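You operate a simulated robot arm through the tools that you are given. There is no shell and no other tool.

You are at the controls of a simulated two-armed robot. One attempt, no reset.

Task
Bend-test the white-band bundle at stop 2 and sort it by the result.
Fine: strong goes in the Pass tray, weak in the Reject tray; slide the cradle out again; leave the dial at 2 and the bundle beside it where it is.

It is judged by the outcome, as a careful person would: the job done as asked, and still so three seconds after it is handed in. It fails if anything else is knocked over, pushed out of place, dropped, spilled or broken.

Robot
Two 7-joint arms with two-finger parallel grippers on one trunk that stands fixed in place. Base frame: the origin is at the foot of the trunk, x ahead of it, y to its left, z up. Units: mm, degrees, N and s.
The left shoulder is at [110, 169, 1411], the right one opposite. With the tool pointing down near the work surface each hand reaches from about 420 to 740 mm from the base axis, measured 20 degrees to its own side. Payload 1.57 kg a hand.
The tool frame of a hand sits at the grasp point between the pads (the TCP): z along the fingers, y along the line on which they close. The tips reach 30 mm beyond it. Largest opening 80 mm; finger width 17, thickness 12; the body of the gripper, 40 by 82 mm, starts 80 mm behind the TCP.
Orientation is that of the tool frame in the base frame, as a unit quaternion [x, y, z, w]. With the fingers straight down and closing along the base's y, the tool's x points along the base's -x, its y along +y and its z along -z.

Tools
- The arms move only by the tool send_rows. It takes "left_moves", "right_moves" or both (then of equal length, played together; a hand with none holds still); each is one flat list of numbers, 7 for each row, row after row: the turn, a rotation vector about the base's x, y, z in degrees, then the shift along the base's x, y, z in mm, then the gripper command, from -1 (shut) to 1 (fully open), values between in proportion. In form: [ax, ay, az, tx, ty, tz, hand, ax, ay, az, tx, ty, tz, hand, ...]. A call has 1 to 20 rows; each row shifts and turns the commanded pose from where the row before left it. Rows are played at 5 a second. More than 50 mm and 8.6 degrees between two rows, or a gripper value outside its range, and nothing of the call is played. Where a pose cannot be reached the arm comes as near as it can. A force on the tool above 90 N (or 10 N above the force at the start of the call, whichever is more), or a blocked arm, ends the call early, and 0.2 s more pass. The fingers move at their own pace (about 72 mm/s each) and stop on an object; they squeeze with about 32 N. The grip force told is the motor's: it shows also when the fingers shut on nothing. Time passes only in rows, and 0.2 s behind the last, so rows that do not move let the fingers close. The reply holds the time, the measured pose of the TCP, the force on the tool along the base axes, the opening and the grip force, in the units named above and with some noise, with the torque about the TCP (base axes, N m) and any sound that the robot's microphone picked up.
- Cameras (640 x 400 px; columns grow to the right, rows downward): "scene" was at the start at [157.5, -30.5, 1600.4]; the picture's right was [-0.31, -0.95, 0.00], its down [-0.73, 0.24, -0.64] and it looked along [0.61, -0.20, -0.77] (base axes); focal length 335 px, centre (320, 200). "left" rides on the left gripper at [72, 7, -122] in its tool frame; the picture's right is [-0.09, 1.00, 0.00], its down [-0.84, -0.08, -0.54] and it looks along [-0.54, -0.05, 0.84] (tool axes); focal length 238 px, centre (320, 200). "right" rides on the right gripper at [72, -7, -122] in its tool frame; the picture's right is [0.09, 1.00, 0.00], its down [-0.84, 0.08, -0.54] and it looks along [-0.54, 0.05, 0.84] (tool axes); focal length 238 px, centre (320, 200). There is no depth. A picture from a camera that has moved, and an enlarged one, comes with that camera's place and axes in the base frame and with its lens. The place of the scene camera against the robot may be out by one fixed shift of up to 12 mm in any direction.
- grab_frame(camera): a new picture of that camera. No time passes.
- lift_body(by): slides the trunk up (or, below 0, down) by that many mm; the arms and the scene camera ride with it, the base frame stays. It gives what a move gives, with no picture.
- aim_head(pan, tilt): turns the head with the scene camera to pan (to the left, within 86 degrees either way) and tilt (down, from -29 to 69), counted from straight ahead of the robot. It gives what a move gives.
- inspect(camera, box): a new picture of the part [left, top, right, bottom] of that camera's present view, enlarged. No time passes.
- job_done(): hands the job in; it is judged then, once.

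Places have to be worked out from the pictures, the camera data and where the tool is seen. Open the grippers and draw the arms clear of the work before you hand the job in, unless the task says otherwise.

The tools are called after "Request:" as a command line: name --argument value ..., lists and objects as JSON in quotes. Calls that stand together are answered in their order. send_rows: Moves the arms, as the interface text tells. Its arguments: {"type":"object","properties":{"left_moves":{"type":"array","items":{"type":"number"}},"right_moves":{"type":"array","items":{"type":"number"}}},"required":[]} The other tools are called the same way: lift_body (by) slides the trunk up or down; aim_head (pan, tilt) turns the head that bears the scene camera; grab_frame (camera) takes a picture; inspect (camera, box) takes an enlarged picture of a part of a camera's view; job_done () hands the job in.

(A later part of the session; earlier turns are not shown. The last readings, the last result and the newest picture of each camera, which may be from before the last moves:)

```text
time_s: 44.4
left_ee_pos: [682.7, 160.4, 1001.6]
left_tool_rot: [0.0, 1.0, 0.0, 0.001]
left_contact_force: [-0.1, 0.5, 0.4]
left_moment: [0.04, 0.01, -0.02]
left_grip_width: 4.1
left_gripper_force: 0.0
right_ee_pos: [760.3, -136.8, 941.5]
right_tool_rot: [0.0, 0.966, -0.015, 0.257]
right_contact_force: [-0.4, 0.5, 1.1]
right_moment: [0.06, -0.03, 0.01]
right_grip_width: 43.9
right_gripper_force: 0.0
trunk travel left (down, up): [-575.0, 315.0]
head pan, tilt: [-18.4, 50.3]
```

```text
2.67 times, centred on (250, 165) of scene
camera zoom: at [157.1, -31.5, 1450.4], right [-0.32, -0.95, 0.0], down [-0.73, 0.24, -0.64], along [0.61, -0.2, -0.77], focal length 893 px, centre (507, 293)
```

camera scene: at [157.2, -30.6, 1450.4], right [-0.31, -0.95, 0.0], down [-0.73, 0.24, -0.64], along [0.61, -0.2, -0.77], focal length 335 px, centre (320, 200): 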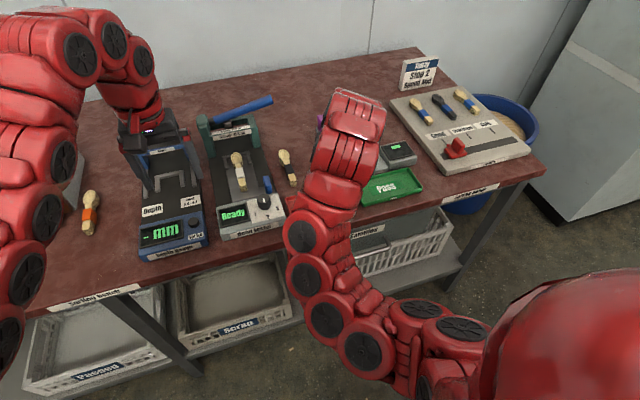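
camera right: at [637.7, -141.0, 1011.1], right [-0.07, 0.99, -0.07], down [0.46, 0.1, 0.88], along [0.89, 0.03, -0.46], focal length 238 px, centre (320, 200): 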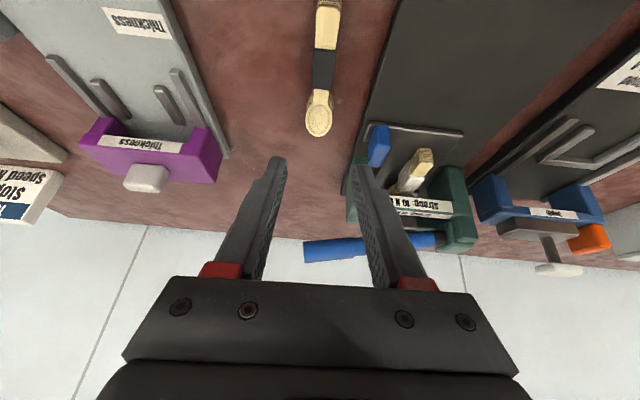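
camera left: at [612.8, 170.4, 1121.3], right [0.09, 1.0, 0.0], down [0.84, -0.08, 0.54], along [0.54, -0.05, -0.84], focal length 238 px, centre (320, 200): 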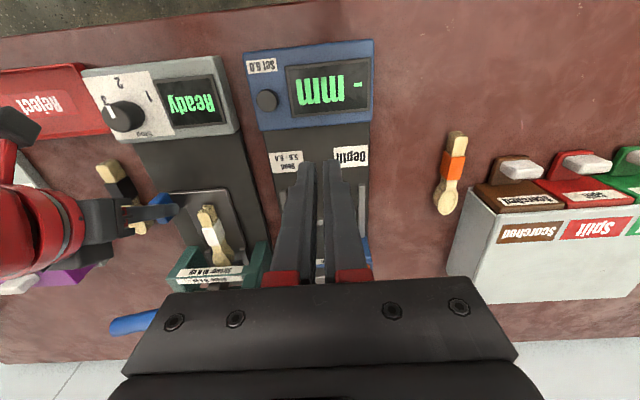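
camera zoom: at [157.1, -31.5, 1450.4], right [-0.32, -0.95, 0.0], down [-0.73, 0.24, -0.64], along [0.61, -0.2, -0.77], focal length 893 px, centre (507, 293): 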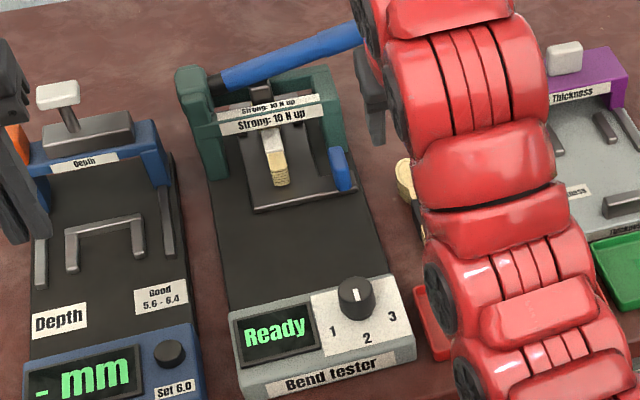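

Cradle is in under the gantry, display Ready, dial on 2. To press the lever (tip ≈ (922,-150,935)) I need a steeper reach, so I back off, close the fingers and tilt to 60° forward.

Request:
send_rows --right_moves '[0, -7.5, 0, -10, 0, 15, -0.5, 0, -7.5, 0, -10, 0, 15, -1, 0, -7.5, 0, -10, 0, 15, -1, 0, -7.5, 0, -10, 0, 10, -1, 0, 0, 0, 0, 0, 0, -1]'

Request:
grab_frame --camera "right"

Request:
grab_frame --camera "scene"

```text
time_s: 45.5
left_ee_pos: [683.8, 160.8, 1000.0]
left_tool_rot: [-0.001, 1.0, 0.0, 0.0]
left_contact_force: [-0.4, -0.1, -0.8]
left_moment: [0.0, 0.01, -0.02]
left_grip_width: 4.2
left_gripper_force: 0.1
right_ee_pos: [724.4, -135.2, 995.1]
right_tool_rot: [0.004, 0.866, -0.015, 0.499]
right_contact_force: [0.0, 0.3, 0.3]
right_moment: [-0.01, -0.02, 0.02]
right_grip_width: 0.1
right_gripper_force: 21.0
trunk travel left (down, up): [-575.0, 315.0]
head pan, tilt: [-18.4, 50.3]
```

```text
taken
camera right: at [580.5, -139.5, 994.6], right [-0.03, 0.99, -0.1], down [-0.05, 0.1, 0.99], along [1.0, 0.03, 0.05], focal length 238 px, centre (320, 200)
```

right: 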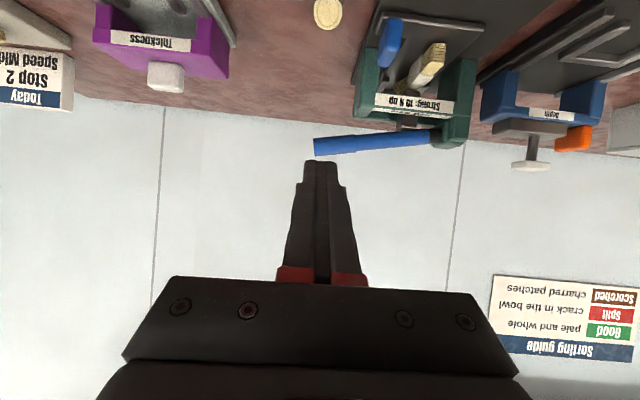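

```text
taken
camera scene: at [157.9, -30.3, 1450.3], right [-0.31, -0.95, 0.0], down [-0.73, 0.24, -0.64], along [0.61, -0.2, -0.77], focal length 335 px, centre (320, 200)
```

scene: 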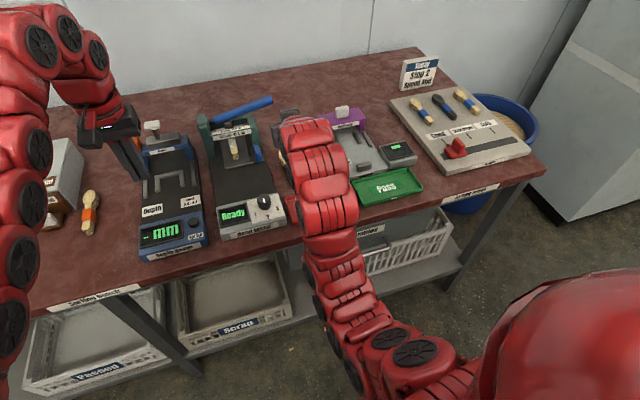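

I take a close look at lever, nose and gantry from this level view.

Request:
inspect --camera "right" --box '[290, 20, 500, 170]'

Request:
inspect --camera "scene" --box '[190, 80, 300, 170]'

```text
2.67 times, centred on (395, 95) of right
camera zoom: at [580.5, -139.5, 994.6], right [-0.03, 0.99, -0.1], down [-0.05, 0.1, 0.99], along [1.0, 0.03, 0.05], focal length 636 px, centre (120, 480)
```

zoom: 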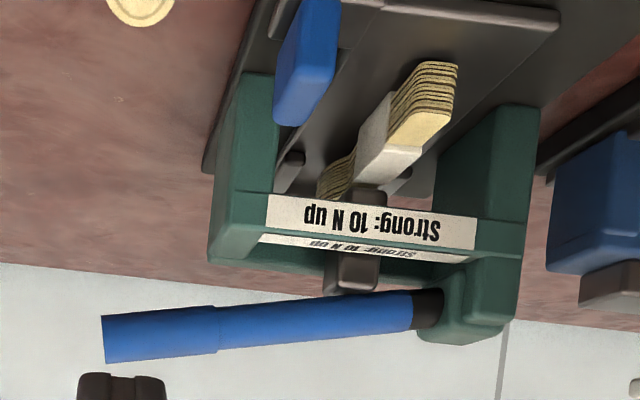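

```text
4.44 times, centred on (245, 125) of scene
camera zoom: at [157.9, -30.3, 1450.3], right [-0.31, -0.95, 0.0], down [-0.73, 0.24, -0.64], along [0.61, -0.2, -0.77], focal length 1488 px, centre (653, 533)
```

zoom: 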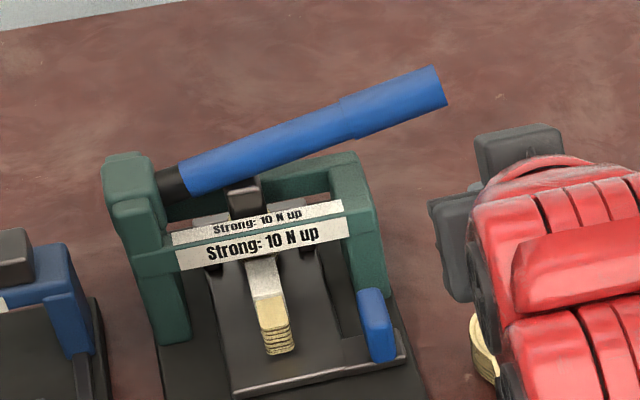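

The lever bears on a dark plunger running through the gantry; lever axis ≈ x 915, z ≈ 939 at the tip (y≈-145). I move the closed fingers forward to hover over it at about (914,-130,990).

Request:
send_rows --right_moves '[0, 0, 0, 38, 1, 0, -1, 0, 0, 0, 38, 1, 0, -1, 0, 0, 0, 38, 1, 0, -1, 0, 0, 0, 38, 1, 0, -1, 0, 0, 0, 38, 1, 0, -1, 0, 0, 0, 0, 0, 0, -1]'

Request:
grab_frame --camera "right"

Request:
inspect --camera "scene" --box '[190, 70, 310, 250]'

Request:
grab_frame --camera "left"

```text
time_s: 47.0
left_ee_pos: [683.5, 161.0, 1001.4]
left_tool_rot: [0.0, 1.0, -0.001, 0.0]
left_contact_force: [0.8, 0.4, 0.0]
left_moment: [0.03, 0.01, 0.0]
left_grip_width: 3.8
left_gripper_force: 0.1
right_ee_pos: [913.3, -131.9, 995.3]
right_tool_rot: [0.003, 0.866, -0.014, 0.5]
right_contact_force: [-0.4, 1.0, -0.5]
right_moment: [0.01, 0.02, 0.0]
right_grip_width: 0.0
right_gripper_force: 21.0
trunk travel left (down, up): [-575.0, 315.0]
head pan, tilt: [-18.4, 50.3]
```

```text
taken
camera right: at [770.6, -135.6, 994.8], right [-0.03, 0.99, -0.1], down [-0.05, 0.1, 0.99], along [1.0, 0.03, 0.05], focal length 238 px, centre (320, 200)
```

right: 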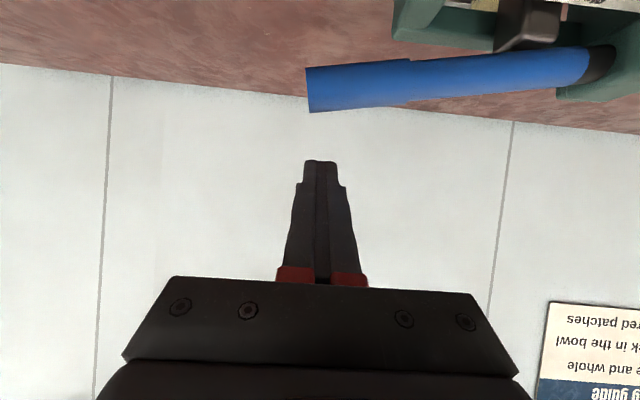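

```text
2.22 times, centred on (250, 160) of scene
camera zoom: at [157.2, -30.6, 1450.4], right [-0.31, -0.95, 0.0], down [-0.73, 0.24, -0.64], along [0.61, -0.2, -0.77], focal length 744 px, centre (476, 289)
```

zoom: 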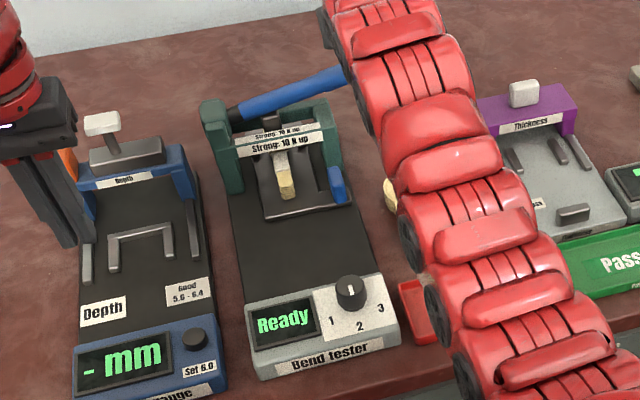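

```text
taken
camera left: at [611.3, 169.0, 1122.3], right [0.09, 1.0, 0.0], down [0.84, -0.08, 0.54], along [0.54, -0.05, -0.84], focal length 238 px, centre (320, 200)
```

left: 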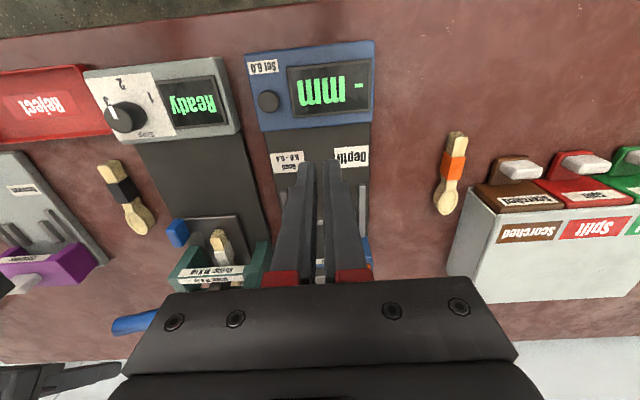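

Two views put the lever at x≈905–912, z≈940. I move back 8 mm and down 20 mm to just above contact.

Request:
send_rows --right_moves '[0, 0, 0, -8, 0, -8, -1, 0, 0, 0, 0, 0, -10, -1, 0, 0, 0, 0, 0, 0, -1]'

Request:
grab_frame --camera "right"

```text
time_s: 47.8
left_ee_pos: [681.9, 161.1, 1001.0]
left_tool_rot: [-0.001, 1.0, 0.0, -0.001]
left_contact_force: [-0.1, 0.3, 0.1]
left_moment: [-0.05, 0.01, -0.02]
left_grip_width: 3.7
left_gripper_force: 0.1
right_ee_pos: [905.4, -130.7, 979.4]
right_tool_rot: [0.003, 0.866, -0.015, 0.499]
right_contact_force: [-0.5, 0.0, 0.4]
right_moment: [0.0, -0.02, -0.01]
right_grip_width: 0.0
right_gripper_force: 21.1
trunk travel left (down, up): [-575.0, 315.0]
head pan, tilt: [-18.4, 50.3]
```

```text
taken
camera right: at [762.2, -134.7, 977.2], right [-0.03, 0.99, -0.1], down [-0.05, 0.1, 0.99], along [1.0, 0.03, 0.05], focal length 238 px, centre (320, 200)
```

right: 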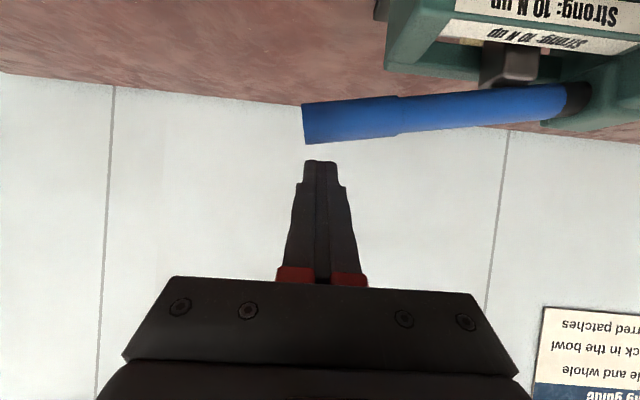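

The finger is over the handle end. I press down slowly at 20 mm/s, 24 mm first.

Request:
send_rows --right_moves '[0, 0, 0, 0, 3, -4, -1, 0, 0, 0, 0, 2, -4, -1, 0, 0, 0, 0, 0, -4, -1, 0, 0, 0, 0, 0, -4, -1, 0, 0, 0, 0, 0, -4, -1, 0, 0, 0, 0, 0, -4, -1]'

Request:
inspect --camera "scene" --box '[190, 70, 310, 250]'

Request:
grab_frame --camera "right"

```text
time_s: 49.1
left_ee_pos: [683.2, 160.7, 1000.8]
left_tool_rot: [-0.001, 1.0, 0.0, 0.0]
left_contact_force: [-1.0, 1.2, 0.4]
left_moment: [-0.01, 0.01, 0.0]
left_grip_width: 4.0
left_gripper_force: 0.0
right_ee_pos: [904.7, -124.4, 952.9]
right_tool_rot: [0.003, 0.867, -0.014, 0.499]
right_contact_force: [2.0, -0.5, 2.8]
right_moment: [-0.01, -0.07, -0.07]
right_grip_width: 0.0
right_gripper_force: 21.5
trunk travel left (down, up): [-575.0, 315.0]
head pan, tilt: [-18.4, 50.3]
```

```text
2.22 times, centred on (250, 160) of scene
camera zoom: at [157.4, -30.4, 1450.4], right [-0.31, -0.95, 0.0], down [-0.73, 0.24, -0.64], along [0.61, -0.2, -0.77], focal length 744 px, centre (476, 289)
```

zoom: 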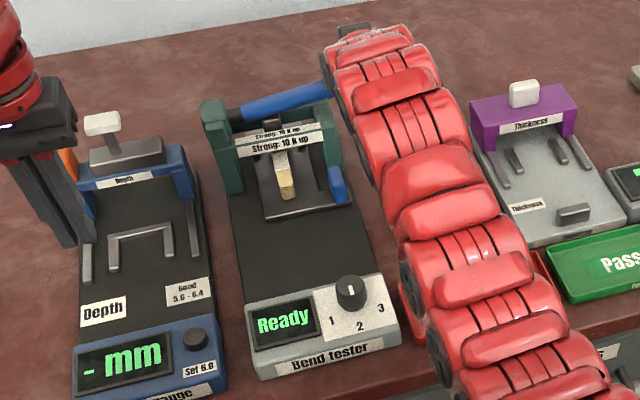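

```text
taken
camera right: at [761.8, -128.8, 951.9], right [-0.03, 0.99, -0.1], down [-0.05, 0.1, 0.99], along [1.0, 0.03, 0.04], focal length 238 px, centre (320, 200)
```

right: 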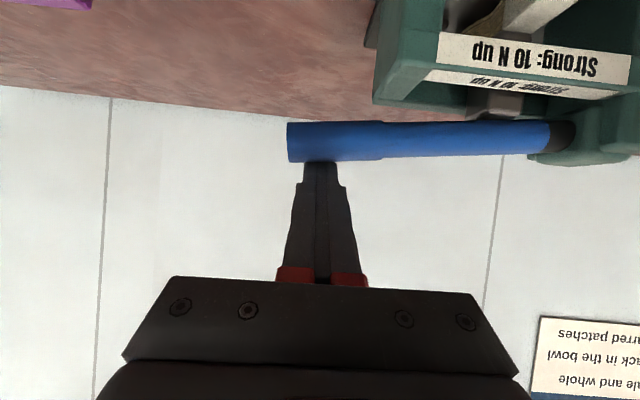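

Contact made (≈3 N) and the lever is moving down. I continue at the same speed.

Request:
send_rows --right_moves '[0, 0, 0, 0, 0, -4, -1, 0, 0, 0, 0, 0, -4, -1, 0, 0, 0, 0, 0, -4, -1, 0, 0, 0, 0, 0, -4, -1]'

Request:
inspect --camera "scene" --box '[190, 70, 310, 250]'

Request:
grab_frame --camera "right"

```text
time_s: 50.1
left_ee_pos: [682.7, 161.0, 1001.0]
left_tool_rot: [-0.001, 1.0, 0.0, 0.0]
left_contact_force: [0.5, 0.8, 0.4]
left_moment: [-0.01, 0.02, -0.01]
left_grip_width: 3.8
left_gripper_force: 0.1
right_ee_pos: [904.7, -124.8, 938.9]
right_tool_rot: [0.004, 0.865, -0.015, 0.502]
right_contact_force: [6.9, -1.1, 10.9]
right_moment: [-0.01, -0.27, 0.11]
right_grip_width: 0.2
right_gripper_force: 21.6
trunk travel left (down, up): [-575.0, 315.0]
head pan, tilt: [-18.4, 50.3]
```

```text
2.22 times, centred on (250, 160) of scene
camera zoom: at [156.5, -30.4, 1450.7], right [-0.31, -0.95, 0.0], down [-0.73, 0.24, -0.64], along [0.61, -0.2, -0.77], focal length 744 px, centre (476, 289)
```

zoom: 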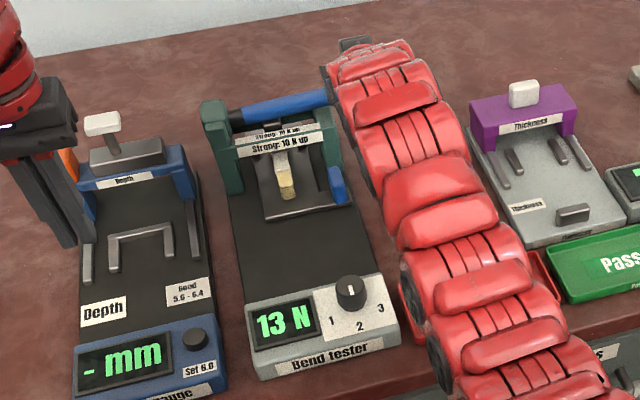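

```text
taken
camera right: at [762.4, -128.5, 937.1], right [-0.03, 0.99, -0.1], down [-0.05, 0.1, 0.99], along [1.0, 0.03, 0.05], focal length 238 px, centre (320, 200)
```

right: 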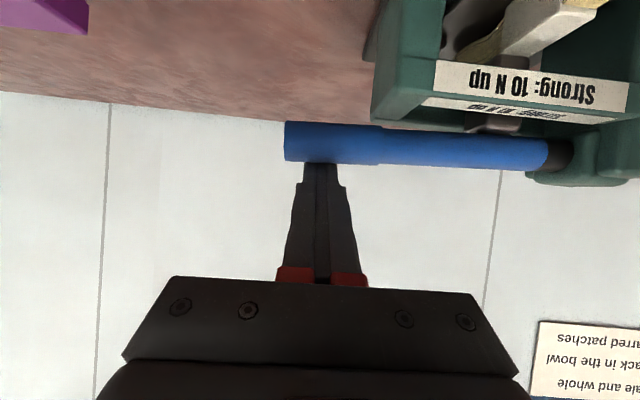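

The display reads 13 N. I check it closely, then press on gently to the lever's stop so the reading is valid.

Request:
inspect --camera "scene" --box '[220, 180, 300, 240]'

Request:
send_rows --right_moves '[0, 0, 0, 0, 0, -3, -1, 0, 0, 0, 0, 0, -3, -1]'

Request:
inspect --camera "scene" --box '[190, 70, 310, 250]'

Request:
inspect --camera "left" --box '[60, 50, 290, 300]'

```text
6.67 times, centred on (260, 210) of scene
camera zoom: at [156.5, -30.4, 1450.7], right [-0.31, -0.95, 0.0], down [-0.73, 0.24, -0.64], along [0.61, -0.2, -0.77], focal length 2232 px, centre (720, 133)
```

zoom: 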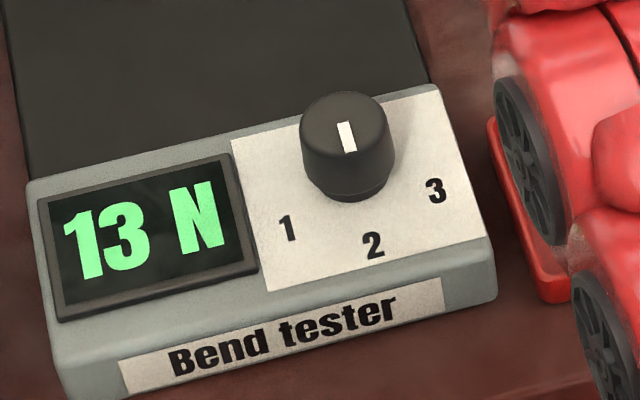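

```text
time_s: 50.8
left_ee_pos: [682.3, 161.9, 1001.6]
left_tool_rot: [-0.001, 1.0, 0.0, 0.001]
left_contact_force: [0.5, 0.4, 0.7]
left_moment: [-0.02, 0.01, 0.01]
left_grip_width: 4.0
left_gripper_force: 0.0
right_ee_pos: [904.9, -125.0, 937.9]
right_tool_rot: [0.004, 0.863, -0.015, 0.505]
right_contact_force: [20.8, -2.5, 33.5]
right_moment: [0.19, -0.93, 0.49]
right_grip_width: 0.0
right_gripper_force: 21.7
trunk travel left (down, up): [-575.0, 315.0]
head pan, tilt: [-18.4, 50.3]
```

```text
2.22 times, centred on (250, 160) of scene
camera zoom: at [155.3, -30.1, 1451.1], right [-0.31, -0.95, 0.0], down [-0.73, 0.24, -0.64], along [0.61, -0.2, -0.77], focal length 744 px, centre (476, 289)
```

zoom: 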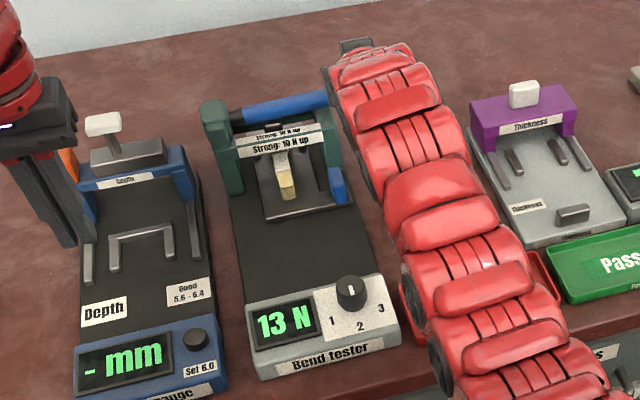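

```text
1.60 times, centred on (175, 175) of left
camera zoom: at [609.9, 169.5, 1123.7], right [0.09, 1.0, 0.0], down [0.84, -0.08, 0.54], along [0.54, -0.05, -0.84], focal length 381 px, centre (552, 240)
```

zoom: 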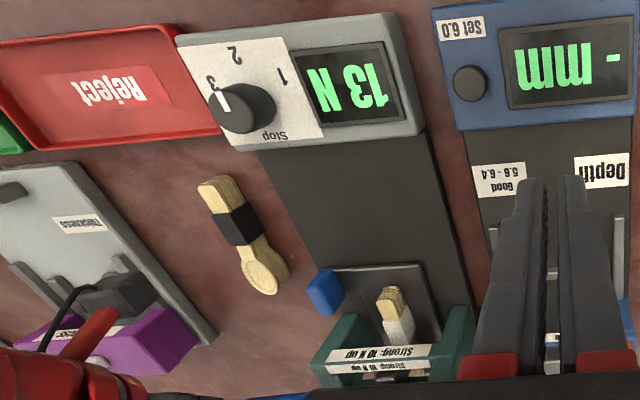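

The lever is at its stop (force rose to 33 N without motion) and the reading holds at 13 N, which is above 10 N: strong, so Pass tray. I raise the hand slowly and see whether the lever returns.

Request:
send_rows --right_moves '[0, 0, 0, 0, 0, 8, -1, 0, 0, 0, 0, 0, 8, -1, 0, 0, 0, 0, 0, 10, -1, 0, 0, 0, 0, 0, 15, -1, 0, 0, 0, 0, 0, 20, -1, 0, 0, 0, 0, 0, 0, -1]'

Request:
grab_frame --camera "right"

Request:
inspect --camera "scene" --box '[190, 70, 310, 250]'

```text
time_s: 52.1
left_ee_pos: [682.1, 161.0, 999.1]
left_tool_rot: [-0.001, 1.0, 0.0, 0.0]
left_contact_force: [-0.8, 0.5, 0.6]
left_moment: [0.0, 0.01, -0.05]
left_grip_width: 4.0
left_gripper_force: 0.1
right_ee_pos: [903.3, -124.8, 990.5]
right_tool_rot: [0.003, 0.867, -0.015, 0.499]
right_contact_force: [-1.1, 0.0, -0.5]
right_moment: [0.03, 0.04, 0.0]
right_grip_width: 0.0
right_gripper_force: 20.7
trunk travel left (down, up): [-575.0, 315.0]
head pan, tilt: [-18.4, 50.3]
```

```text
taken
camera right: at [761.0, -128.2, 989.9], right [-0.03, 0.99, -0.1], down [-0.05, 0.1, 0.99], along [1.0, 0.03, 0.04], focal length 238 px, centre (320, 200)
```

right: 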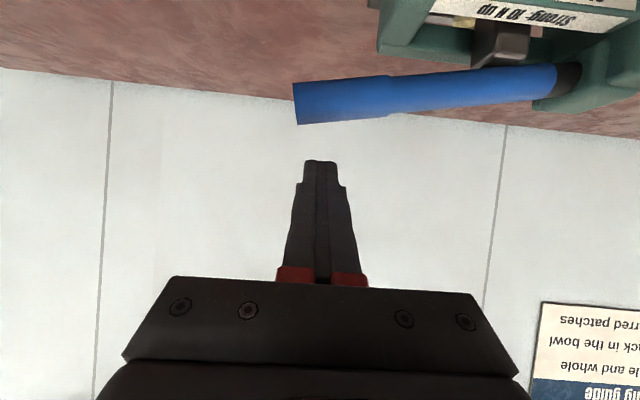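

```text
2.22 times, centred on (250, 160) of scene
camera zoom: at [157.8, -30.5, 1450.3], right [-0.31, -0.95, 0.0], down [-0.73, 0.24, -0.64], along [0.61, -0.2, -0.77], focal length 744 px, centre (476, 289)
```

zoom: 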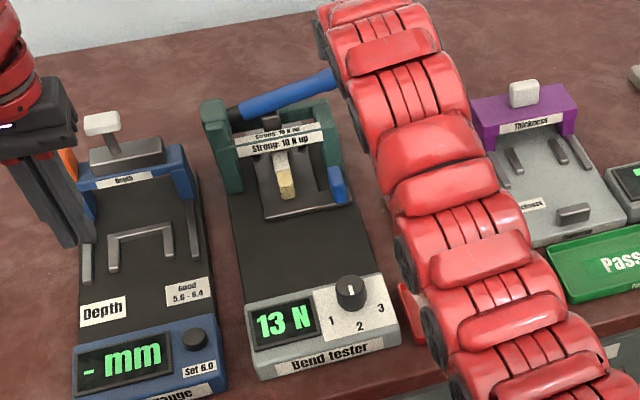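

The lever sprang back up and the display holds 13 N. Now I retreat, return to the 30° tilt, open the fingers to ~44 mm and hover near the cradle handle (now ≈ (837,-75)).

Request:
send_rows --right_moves '[0, 0, 0, -30, 0, 0, -1, 0, 0, 0, -30, 5, 0, -0.5, 0, 7.5, 0, -20, 10, -10, 0.1, 0, 7.5, 0, 0, 15, -10, 0.1, 0, 7.5, 0, 0, 10, -10, 0.1, 0, 7.5, 0, 0, 9, -10, 0.1, 0, 0, 0, 0, 0, -20, 0.1, 0, 0, 0, 0, 0, 0, 0.1]'

Request:
grab_frame --camera "right"

Request:
inspect --camera "left" --box '[60, 100, 290, 300]'

```text
time_s: 54.0
left_ee_pos: [683.1, 160.8, 1001.2]
left_tool_rot: [-0.001, 1.0, -0.001, 0.0]
left_contact_force: [0.2, -0.8, -0.2]
left_moment: [-0.03, 0.0, -0.02]
left_grip_width: 3.9
left_gripper_force: 0.0
right_ee_pos: [825.7, -74.4, 932.5]
right_tool_rot: [-0.001, 0.966, -0.014, 0.259]
right_contact_force: [0.2, 0.4, 0.4]
right_moment: [0.02, 0.0, 0.04]
right_grip_width: 43.9
right_gripper_force: 0.1
trunk travel left (down, up): [-575.0, 315.0]
head pan, tilt: [-18.4, 50.3]
```

```text
taken
camera right: at [701.3, -79.0, 1002.1], right [-0.07, 0.99, -0.07], down [0.46, 0.1, 0.88], along [0.89, 0.03, -0.46], focal length 238 px, centre (320, 200)
```

right: 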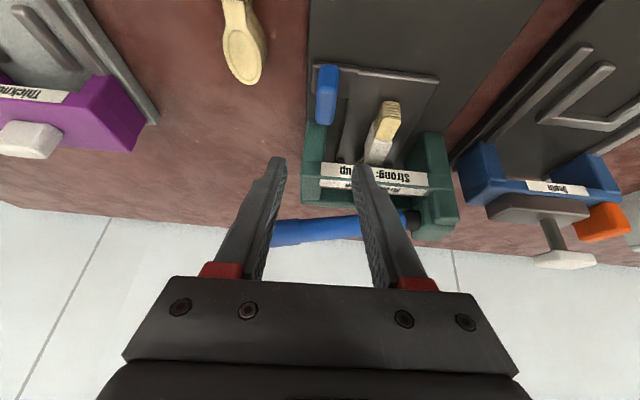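

```text
2.00 times, centred on (175, 200) of left
camera zoom: at [611.4, 169.4, 1122.3], right [0.09, 1.0, 0.0], down [0.84, -0.08, 0.54], along [0.54, -0.05, -0.84], focal length 477 px, centre (610, 200)
```

zoom: 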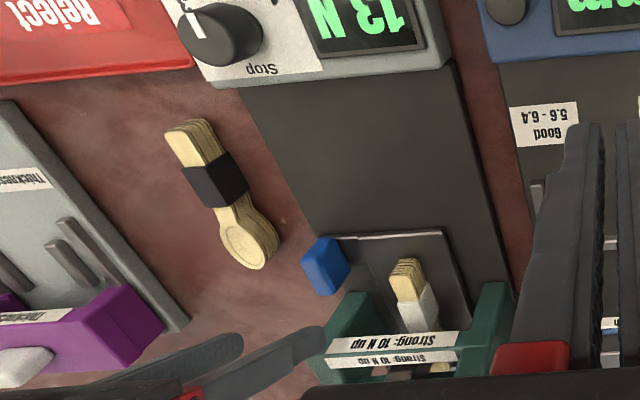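

The handle centre is ≈ (835.5,-75,837) as expected. I descend over it along the same path as before.

Request:
send_rows --right_moves '[0, 0, 0, -2, -0.5, -25, 0.1, 0, 0, 0, 0, 0, -25, 0.1, 0, 0, 0, 0, 0, -18, 0.1, 0, 0, 0, 0, 0, -5, 0.1, 0, 0, 0, 0, 0, 0, 0.1]'

Request:
inspect --camera "right" --box '[220, 60, 440, 280]'

```text
time_s: 55.1
left_ee_pos: [684.7, 161.4, 1000.7]
left_tool_rot: [-0.001, 1.0, 0.0, 0.0]
left_contact_force: [-0.8, -0.5, -0.4]
left_moment: [0.0, -0.02, 0.02]
left_grip_width: 4.0
left_gripper_force: 0.0
right_ee_pos: [823.0, -77.2, 857.3]
right_tool_rot: [-0.001, 0.966, -0.014, 0.258]
right_contact_force: [-0.6, -0.3, -0.5]
right_moment: [0.02, 0.02, -0.02]
right_grip_width: 43.9
right_gripper_force: 0.0
trunk travel left (down, up): [-575.0, 315.0]
head pan, tilt: [-18.4, 50.3]
```

```text
1.82 times, centred on (330, 170) of right
camera zoom: at [698.6, -81.1, 927.1], right [-0.07, 0.99, -0.07], down [0.46, 0.1, 0.88], along [0.89, 0.03, -0.46], focal length 433 px, centre (302, 254)
```

zoom: 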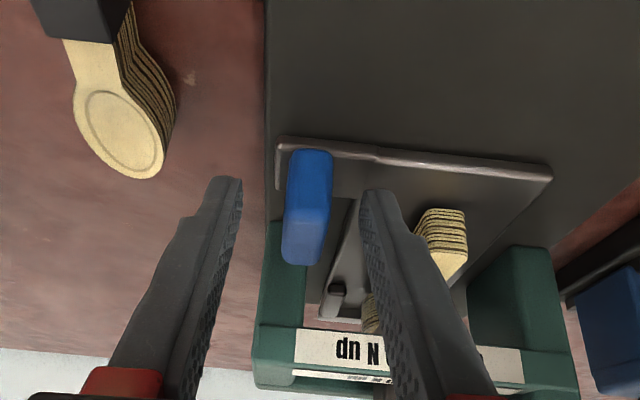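

The fingers straddle the handle; I close on it (shift +1 mm in y, +1 in z) and start pulling the cradle out.

Request:
send_rows --right_moves '[0, 0, 0, 0, 1, 1, 0.1, 0, 0, 0, 0, 0, 0, -0.3, 0, 0, 0, 0, 0, 0, -1, 0, 0, 0, 0, 0, 0, -1, 0, 0, 0, 0, 0, 0, -1, 0, 0, 0, -4, 0, 0, -1, 0, 0, 0, -5, 0, 0, -1, 0, 0, 0, -5, 0, 0, -1, 0, 0, 0, -5, 0, 0, -1, 0, 0, 0, -5, 0, 0, -1]'

Request:
inspect --camera "left" --box '[60, 100, 290, 300]'

```text
time_s: 57.4
left_ee_pos: [683.9, 160.1, 999.5]
left_tool_rot: [-0.001, 1.0, 0.0, 0.001]
left_contact_force: [0.0, 0.3, 0.5]
left_moment: [-0.04, -0.01, 0.02]
left_grip_width: 3.8
left_gripper_force: 0.1
right_ee_pos: [797.0, -75.8, 858.7]
right_tool_rot: [-0.002, 0.966, -0.014, 0.258]
right_contact_force: [0.8, 3.6, -4.4]
right_moment: [0.73, 0.04, 0.45]
right_grip_width: 16.4
right_gripper_force: 32.1
trunk travel left (down, up): [-575.0, 315.0]
head pan, tilt: [-18.4, 50.3]
```

```text
2.00 times, centred on (175, 200) of left
camera zoom: at [611.8, 169.4, 1121.9], right [0.09, 1.0, 0.0], down [0.84, -0.08, 0.54], along [0.54, -0.05, -0.84], focal length 477 px, centre (610, 200)
```

zoom: 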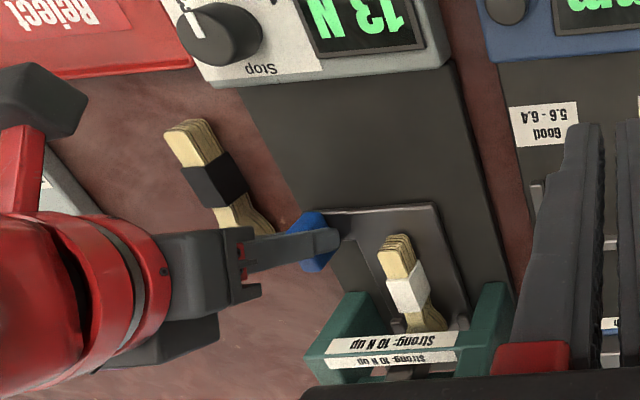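

The cradle comes out with the bundle. I pull another 85 mm.

Request:
send_rows --right_moves '[0, 0, 0, -5, 0, -0.5, -1, 0, 0, 0, -5, 0, 0, -1, 0, 0, 0, -5, 0, 0, -1, 0, 0, 0, -5, 0, 0, -1, 0, 0, 0, -5, 0, 0, -1, 0, 0, 0, -5, 0, 0, -1, 0, 0, 0, -5, 0, 0, -1, 0, 0, 0, -5, 0, 0, -1, 0, 0, 0, -5, 0, 0, -1, 0, 0, 0, -5, 0, 0, -1, 0, 0, 0, -5, 0, 0, -1, 0, 0, 0, -5, 0, 0, -1, 0, 0, 0, -5, 0, 0, -1, 0, 0, 0, -5, 0, 0, -1, 0, 0, 0, -5, 0, 0, -1, 0, 0, 0, -5, 0, 0, -1, 0, 0, 0, -5, 0, 0, -1]'

Request:
inspect --camera "left" --box '[60, 70, 290, 270]'

```text
time_s: 61.0
left_ee_pos: [681.5, 160.9, 1000.2]
left_tool_rot: [-0.001, 1.0, 0.0, -0.001]
left_contact_force: [-0.6, 0.4, -0.4]
left_moment: [-0.01, -0.02, -0.03]
left_grip_width: 3.9
left_gripper_force: 0.0
right_ee_pos: [712.8, -75.2, 859.5]
right_tool_rot: [0.0, 0.966, -0.016, 0.258]
right_contact_force: [0.1, 7.3, 3.8]
right_moment: [0.81, -0.23, 0.55]
right_grip_width: 16.4
right_gripper_force: 31.7
trunk travel left (down, up): [-575.0, 315.0]
head pan, tilt: [-18.4, 50.3]
```

```text
2.00 times, centred on (175, 170) of left
camera zoom: at [611.1, 169.9, 1122.4], right [0.09, 1.0, 0.0], down [0.84, -0.08, 0.54], along [0.54, -0.05, -0.84], focal length 477 px, centre (610, 260)
```

zoom: 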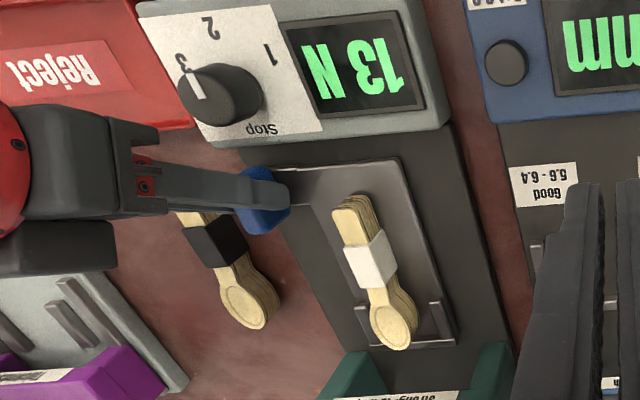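

A little more to its out-stop: I pull in 2-mm rows and watch Fx.

Request:
send_rows --right_moves '[0, 0, 0, -3, 0.5, 0.3, -1, 0, 0, 0, -3, 0, 0, -1, 0, 0, 0, -2, 0, 0, -1, 0, 0, 0, -2, 0, 0, -1]'

Request:
inspect --camera "left" --box '[60, 70, 290, 270]'

```text
time_s: 62.0
left_ee_pos: [682.2, 160.9, 1001.7]
left_tool_rot: [0.0, 1.0, 0.0, 0.0]
left_contact_force: [-0.1, -0.2, -0.4]
left_moment: [-0.02, -0.03, 0.04]
left_grip_width: 3.9
left_gripper_force: 0.0
right_ee_pos: [704.3, -76.0, 859.7]
right_tool_rot: [-0.001, 0.966, -0.015, 0.258]
right_contact_force: [-1.9, 2.6, 1.0]
right_moment: [0.74, -0.64, 0.51]
right_grip_width: 16.3
right_gripper_force: 32.1
trunk travel left (down, up): [-575.0, 315.0]
head pan, tilt: [-18.4, 50.3]
```

```text
2.00 times, centred on (175, 170) of left
camera zoom: at [611.3, 169.3, 1122.3], right [0.09, 1.0, 0.0], down [0.84, -0.08, 0.54], along [0.54, -0.05, -0.84], focal length 477 px, centre (610, 260)
```

zoom: 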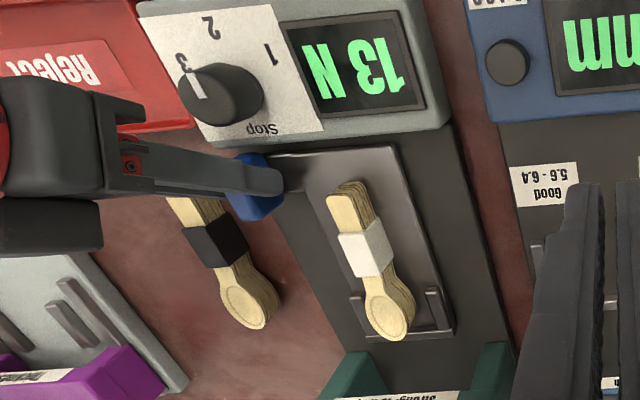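

The cradle is essentially back at its starting place; a last gentle 3 mm pull confirms the out-stop.

Request:
send_rows --right_moves '[0, 0, 0, -1.5, 0, 0, -1, 0, 0, 0, -1.5, 0, 0, -1, 0, 0, 0, -1.5, 0, 0, -1]'

```text
time_s: 62.8
left_ee_pos: [684.1, 162.1, 998.6]
left_tool_rot: [0.0, 1.0, 0.0, -0.002]
left_contact_force: [0.5, -0.3, -0.4]
left_moment: [0.01, 0.01, 0.0]
left_grip_width: 4.0
left_gripper_force: 0.2
right_ee_pos: [701.8, -74.7, 859.4]
right_tool_rot: [0.0, 0.966, -0.015, 0.258]
right_contact_force: [21.7, 4.6, 0.1]
right_moment: [0.69, -0.38, 0.45]
right_grip_width: 16.6
right_gripper_force: 31.2
trunk travel left (down, up): [-575.0, 315.0]
head pan, tilt: [-18.4, 50.3]
```

The out-stop is felt (22 N). I ease forward, release the handle, lift, and move over the bundle for a look.

Request:
send_rows --right_moves '[0, 0, 0, 2, 0, 0, -1, 0, 0, 0, 0, 0, 0, 0, 0, 0, 0, 0, 0, 0, 0.1, 0, 0, 0, 0, 0, 20, 0.1, 0, 0, 0, 0, 0, 40, 0.1, 0, 0, 0, 10, 28, 5, 0.1, 0, 0, 0, 15, 29, 0, 0.1, 0, 0, 0, 0, 0, 0, 0.1]'

Request:
grab_frame --camera "right"

Request:
inspect --camera "right" --box '[220, 20, 440, 230]'

Request:
inspect --camera "left" --box '[60, 70, 290, 270]'

```text
time_s: 64.5
left_ee_pos: [684.3, 161.4, 1000.5]
left_tool_rot: [0.0, 1.0, -0.001, 0.0]
left_contact_force: [-0.7, -0.1, -0.1]
left_moment: [-0.02, -0.01, -0.01]
left_grip_width: 4.1
left_gripper_force: 0.1
right_ee_pos: [728.7, -19.3, 926.4]
right_tool_rot: [-0.001, 0.966, -0.014, 0.258]
right_contact_force: [0.5, -0.3, -0.7]
right_moment: [-0.01, -0.01, 0.02]
right_grip_width: 44.2
right_gripper_force: 0.1
trunk travel left (down, up): [-575.0, 315.0]
head pan, tilt: [-18.4, 50.3]
```

```text
taken
camera right: at [602.7, -23.4, 995.8], right [-0.07, 0.99, -0.07], down [0.46, 0.1, 0.88], along [0.89, 0.03, -0.46], focal length 238 px, centre (320, 200)
```

right: 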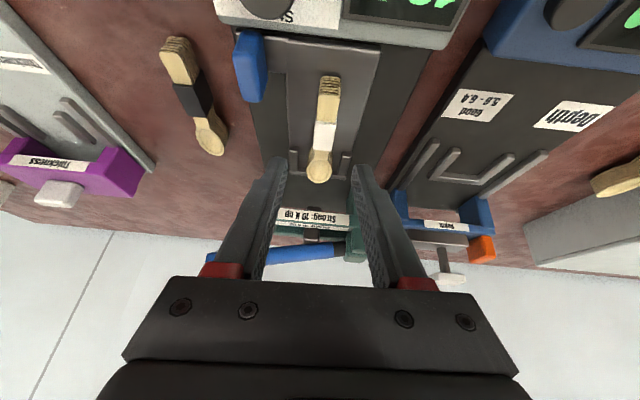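

```text
1.90 times, centred on (330, 125) of right
camera zoom: at [602.7, -23.4, 995.8], right [-0.07, 0.99, -0.07], down [0.46, 0.1, 0.88], along [0.89, 0.03, -0.46], focal length 454 px, centre (301, 343)
```

zoom: 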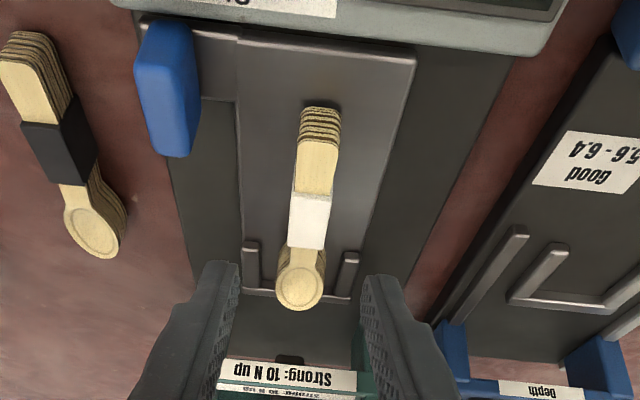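

```text
2.00 times, centred on (175, 170) of left
camera zoom: at [611.5, 168.8, 1122.3], right [0.09, 1.0, 0.0], down [0.84, -0.08, 0.54], along [0.54, -0.05, -0.84], focal length 477 px, centre (610, 260)
```

zoom: 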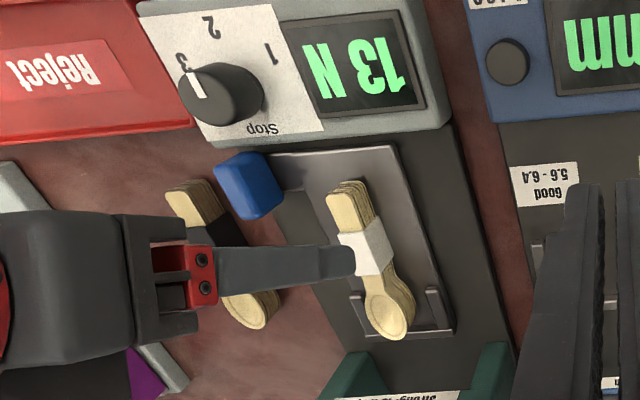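

The bundle is where I set it. I descend to the same grasp pose (≈(759,-19,857)).

Request:
send_rows --right_moves '[0, 0, 0, 15, 0, -15, 0.1, 0, 0, 0, 15, 0, -20, 0.1, 0, 0, 0, 0, 0, -20, 0.1, 0, 0, 0, 0, 0, -13, 0.1, 0, 0, 0, 0, 0, 0, 0.1]'

Request:
inspect --camera "right" --box '[220, 60, 440, 280]'

```text
time_s: 65.8
left_ee_pos: [683.2, 160.7, 1001.0]
left_tool_rot: [-0.001, 1.0, -0.001, 0.0]
left_contact_force: [-0.1, 0.1, 0.4]
left_moment: [0.01, 0.0, 0.0]
left_grip_width: 4.0
left_gripper_force: 0.0
right_ee_pos: [754.8, -17.7, 854.6]
right_tool_rot: [-0.001, 0.966, -0.015, 0.257]
right_contact_force: [-0.7, -0.6, 0.4]
right_moment: [0.0, 0.01, 0.01]
right_grip_width: 44.2
right_gripper_force: 0.1
trunk travel left (down, up): [-575.0, 315.0]
head pan, tilt: [-18.4, 50.3]
```

```text
1.82 times, centred on (330, 170) of right
camera zoom: at [631.5, -22.3, 924.7], right [-0.07, 0.99, -0.07], down [0.46, 0.1, 0.88], along [0.89, 0.03, -0.46], focal length 433 px, centre (302, 254)
```

zoom: 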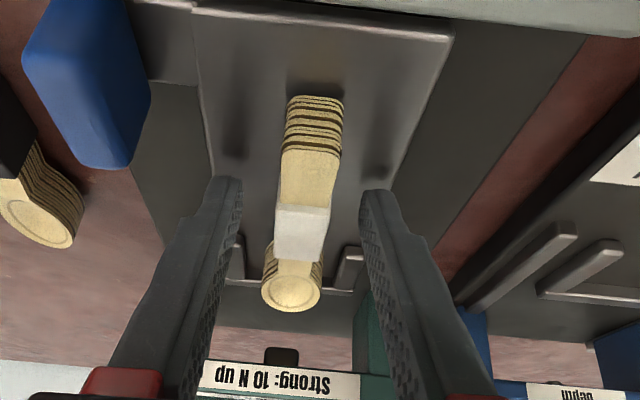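

Fingers straddle the band. I nudge +3 mm in x, +1 in z, close, and lift.

Request:
send_rows --right_moves '[0, 0, 0, 3, 0, 1.5, 0.1, 0, 0, 0, 0, 0, 0, -0.3, 0, 0, 0, 0, 0, 0, -1, 0, 0, 0, 0, 0, 0, -1, 0, 0, 0, 0, 0, 0, -1, 0, 0, 0, 0, 0, 10, -1, 0, 0, 0, -5, 0, 25, -1, 0, 0, 0, -5, 0, 30, -1, 0, 0, 0, -5, 0, 15, -1, 0, 0, 0, 0, 0, 0, -1]'

Request:
grab_frame --camera "right"

Request:
inspect --camera "left" --box '[60, 70, 290, 270]'

```text
time_s: 68.0
left_ee_pos: [683.3, 160.5, 1000.5]
left_tool_rot: [-0.001, 1.0, 0.0, -0.001]
left_contact_force: [0.5, -0.2, 0.4]
left_moment: [0.02, 0.05, 0.01]
left_grip_width: 3.6
left_gripper_force: 0.0
right_ee_pos: [742.7, -18.7, 937.8]
right_tool_rot: [-0.001, 0.966, -0.015, 0.258]
right_contact_force: [-0.2, 0.5, -0.8]
right_moment: [0.01, 0.01, 0.0]
right_grip_width: 14.3
right_gripper_force: 30.8
trunk travel left (down, up): [-575.0, 315.0]
head pan, tilt: [-18.4, 50.3]
```

```text
taken
camera right: at [619.2, -22.8, 1007.4], right [-0.07, 0.99, -0.07], down [0.46, 0.1, 0.88], along [0.89, 0.03, -0.46], focal length 238 px, centre (320, 200)
```

right: 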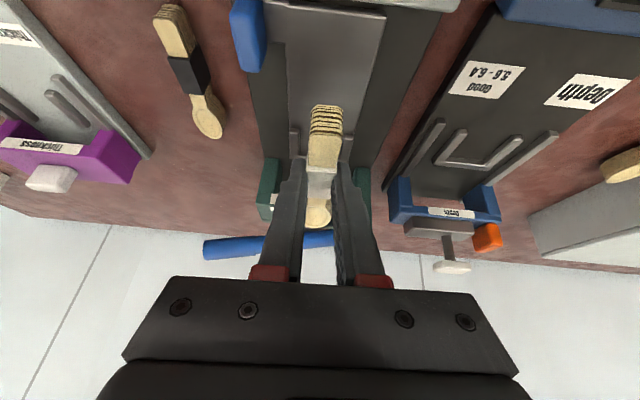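

```text
2.00 times, centred on (175, 170) of left
camera zoom: at [611.7, 169.1, 1122.0], right [0.09, 1.0, 0.0], down [0.84, -0.08, 0.54], along [0.54, -0.05, -0.84], focal length 477 px, centre (610, 260)
```

zoom: 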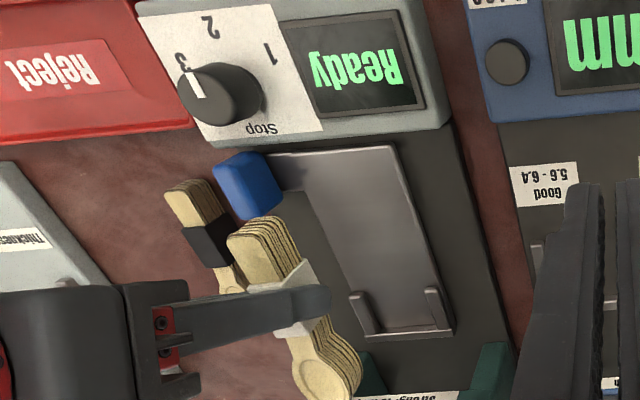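

Bundle secured and the tester shows Ready again. The Pass tray is ≈ x 600–683, y −447…−275, so the 127 mm bundle must lie along y: I move to about (642,-325,960) and then turn −90° about the vertical, keeping the tilt so the bundle stays level.

Request:
send_rows --right_moves '[0, 0, 0, -12.5, -38, 3, -1, 0, 0, 0, -12.5, -38, 3, -1, 0, 0, 0, -12.5, -38, 3, -1, 0, 0, 0, -12.5, -38, 3, -1, 0, 0, 0, -12.5, -38, 3, -1, 0, 0, 0, -12.5, -38, 3, -1, 0, 0, 0, -12.5, -38, 3, -1, 0, 0, 0, -12.5, -38, 3, -1, 0, 0, 0, 0, 0, 0, -1]'

Request:
grab_frame --camera "right"

Request:
grab_frame --camera "scene"

```text
time_s: 70.0
left_ee_pos: [682.8, 161.5, 1000.3]
left_tool_rot: [-0.001, 1.0, 0.001, 0.0]
left_contact_force: [-1.2, -0.1, 0.4]
left_moment: [-0.06, -0.01, 0.01]
left_grip_width: 4.1
left_gripper_force: 0.1
right_ee_pos: [652.1, -321.2, 948.6]
right_tool_rot: [-0.001, 0.966, -0.016, 0.259]
right_contact_force: [0.3, 0.7, -0.4]
right_moment: [0.02, 0.01, -0.02]
right_grip_width: 14.2
right_gripper_force: 30.0
right hand out of reach, approached as far as the arm can: row 8
trunk travel left (down, up): [-575.0, 315.0]
head pan, tilt: [-18.4, 50.3]
```

```text
taken
camera right: at [527.2, -324.5, 1018.2], right [-0.07, 0.99, -0.08], down [0.45, 0.1, 0.89], along [0.89, 0.03, -0.46], focal length 238 px, centre (320, 200)
```

right: 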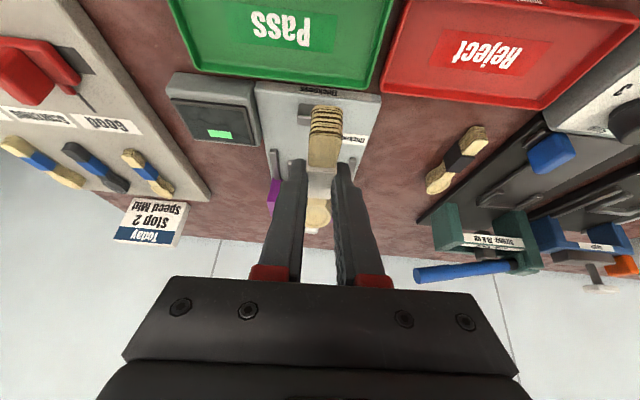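

```text
taken
camera scene: at [157.5, -29.5, 1450.4], right [-0.31, -0.95, 0.0], down [-0.73, 0.24, -0.64], along [0.61, -0.2, -0.77], focal length 335 px, centre (320, 200)
```

scene: 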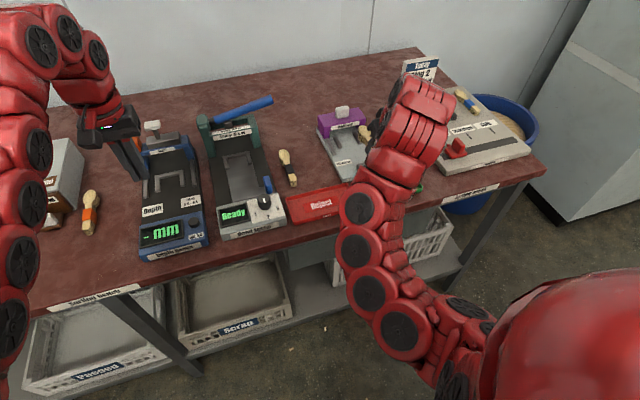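

Now I turn the hand about the vertical, −45° first, and check reachability.

Request:
send_rows --right_moves '[0, 0, -7.5, 3, 0, 0, -1, 0, 0, -7.5, 3, 0, 0, -1, 0, 0, -7.5, 0, 0, 0, -1, 0, 0, -7.5, 0, 0, 0, -1, 0, 0, -7.5, 0, 0, 0, -1, 0, 0, -7.5, 0, 0, 0, -1, 0, 0, 0, 0, 0, 0, -1]'

Request:
grab_frame --camera "right"

```text
time_s: 71.5
left_ee_pos: [681.8, 160.9, 1000.7]
left_tool_rot: [-0.001, 1.0, 0.0, 0.0]
left_contact_force: [0.4, -0.2, -0.6]
left_moment: [0.0, 0.02, 0.01]
left_grip_width: 3.9
left_gripper_force: 0.1
right_ee_pos: [656.8, -320.7, 948.3]
right_tool_rot: [0.37, 0.892, -0.113, 0.232]
right_contact_force: [0.2, 0.3, -0.3]
right_moment: [0.01, 0.01, 0.01]
right_grip_width: 14.2
right_gripper_force: 30.9
trunk travel left (down, up): [-575.0, 315.0]
head pan, tilt: [-18.4, 50.3]
```

```text
taken
camera right: at [565.6, -237.1, 1017.4], right [0.65, 0.75, -0.07], down [0.39, -0.25, 0.88], along [0.65, -0.61, -0.46], focal length 238 px, centre (320, 200)
```

right: 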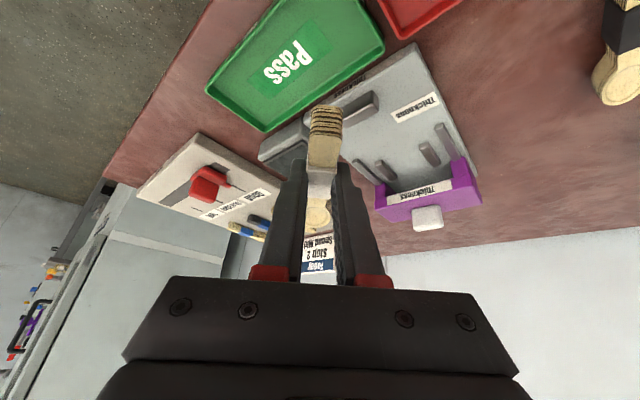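

No reach problem; I complete the turn by another −45°.

Request:
send_rows --right_moves '[0, 0, -7.5, 0, 0, 0, -1, 0, 0, -7.5, 0, 0, 0, -1, 0, 0, -7.5, 0, 0, 0, -1, 0, 0, -7.5, 0, 0, 0, -1, 0, 0, -7.5, 0, 0, 0, -1, 0, 0, -7.5, 0, 0, 0, -1, 0, 0, 0, 0, 0, 0, -1]'

Request:
grab_frame --camera "right"

Request:
grab_frame --camera "scene"

```text
time_s: 73.2
left_ee_pos: [683.5, 161.4, 1001.1]
left_tool_rot: [-0.001, 1.0, 0.0, 0.0]
left_contact_force: [-0.8, 0.1, 0.2]
left_moment: [-0.02, -0.02, -0.02]
left_grip_width: 4.0
left_gripper_force: 0.0
right_ee_pos: [667.9, -330.2, 946.4]
right_tool_rot: [0.57, 0.779, -0.161, 0.204]
right_contact_force: [0.4, 0.2, 0.1]
right_moment: [0.04, 0.0, 0.02]
right_grip_width: 14.3
right_gripper_force: 31.0
right hand out of reach, approached as far as the arm can: row 4, 5, 6
trunk travel left (down, up): [-575.0, 315.0]
head pan, tilt: [-18.4, 50.3]
```

```text
taken
camera right: at [625.0, -214.9, 1016.8], right [0.93, 0.37, -0.06], down [0.22, -0.4, 0.89], along [0.31, -0.84, -0.46], focal length 238 px, centre (320, 200)
```

right: 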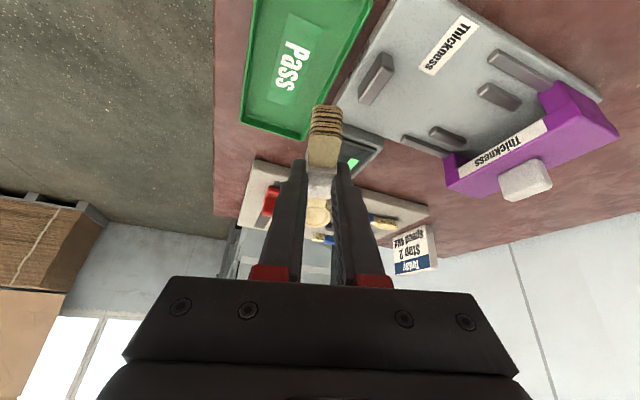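

```text
taken
camera scene: at [157.6, -29.5, 1450.4], right [-0.31, -0.95, 0.0], down [-0.73, 0.24, -0.64], along [0.61, -0.2, -0.77], focal length 335 px, centre (320, 200)
```

scene: 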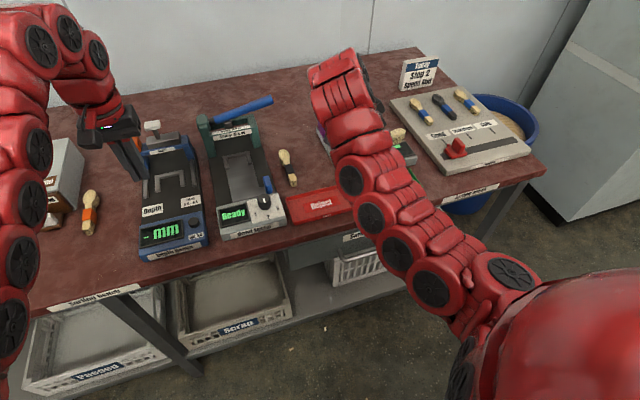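

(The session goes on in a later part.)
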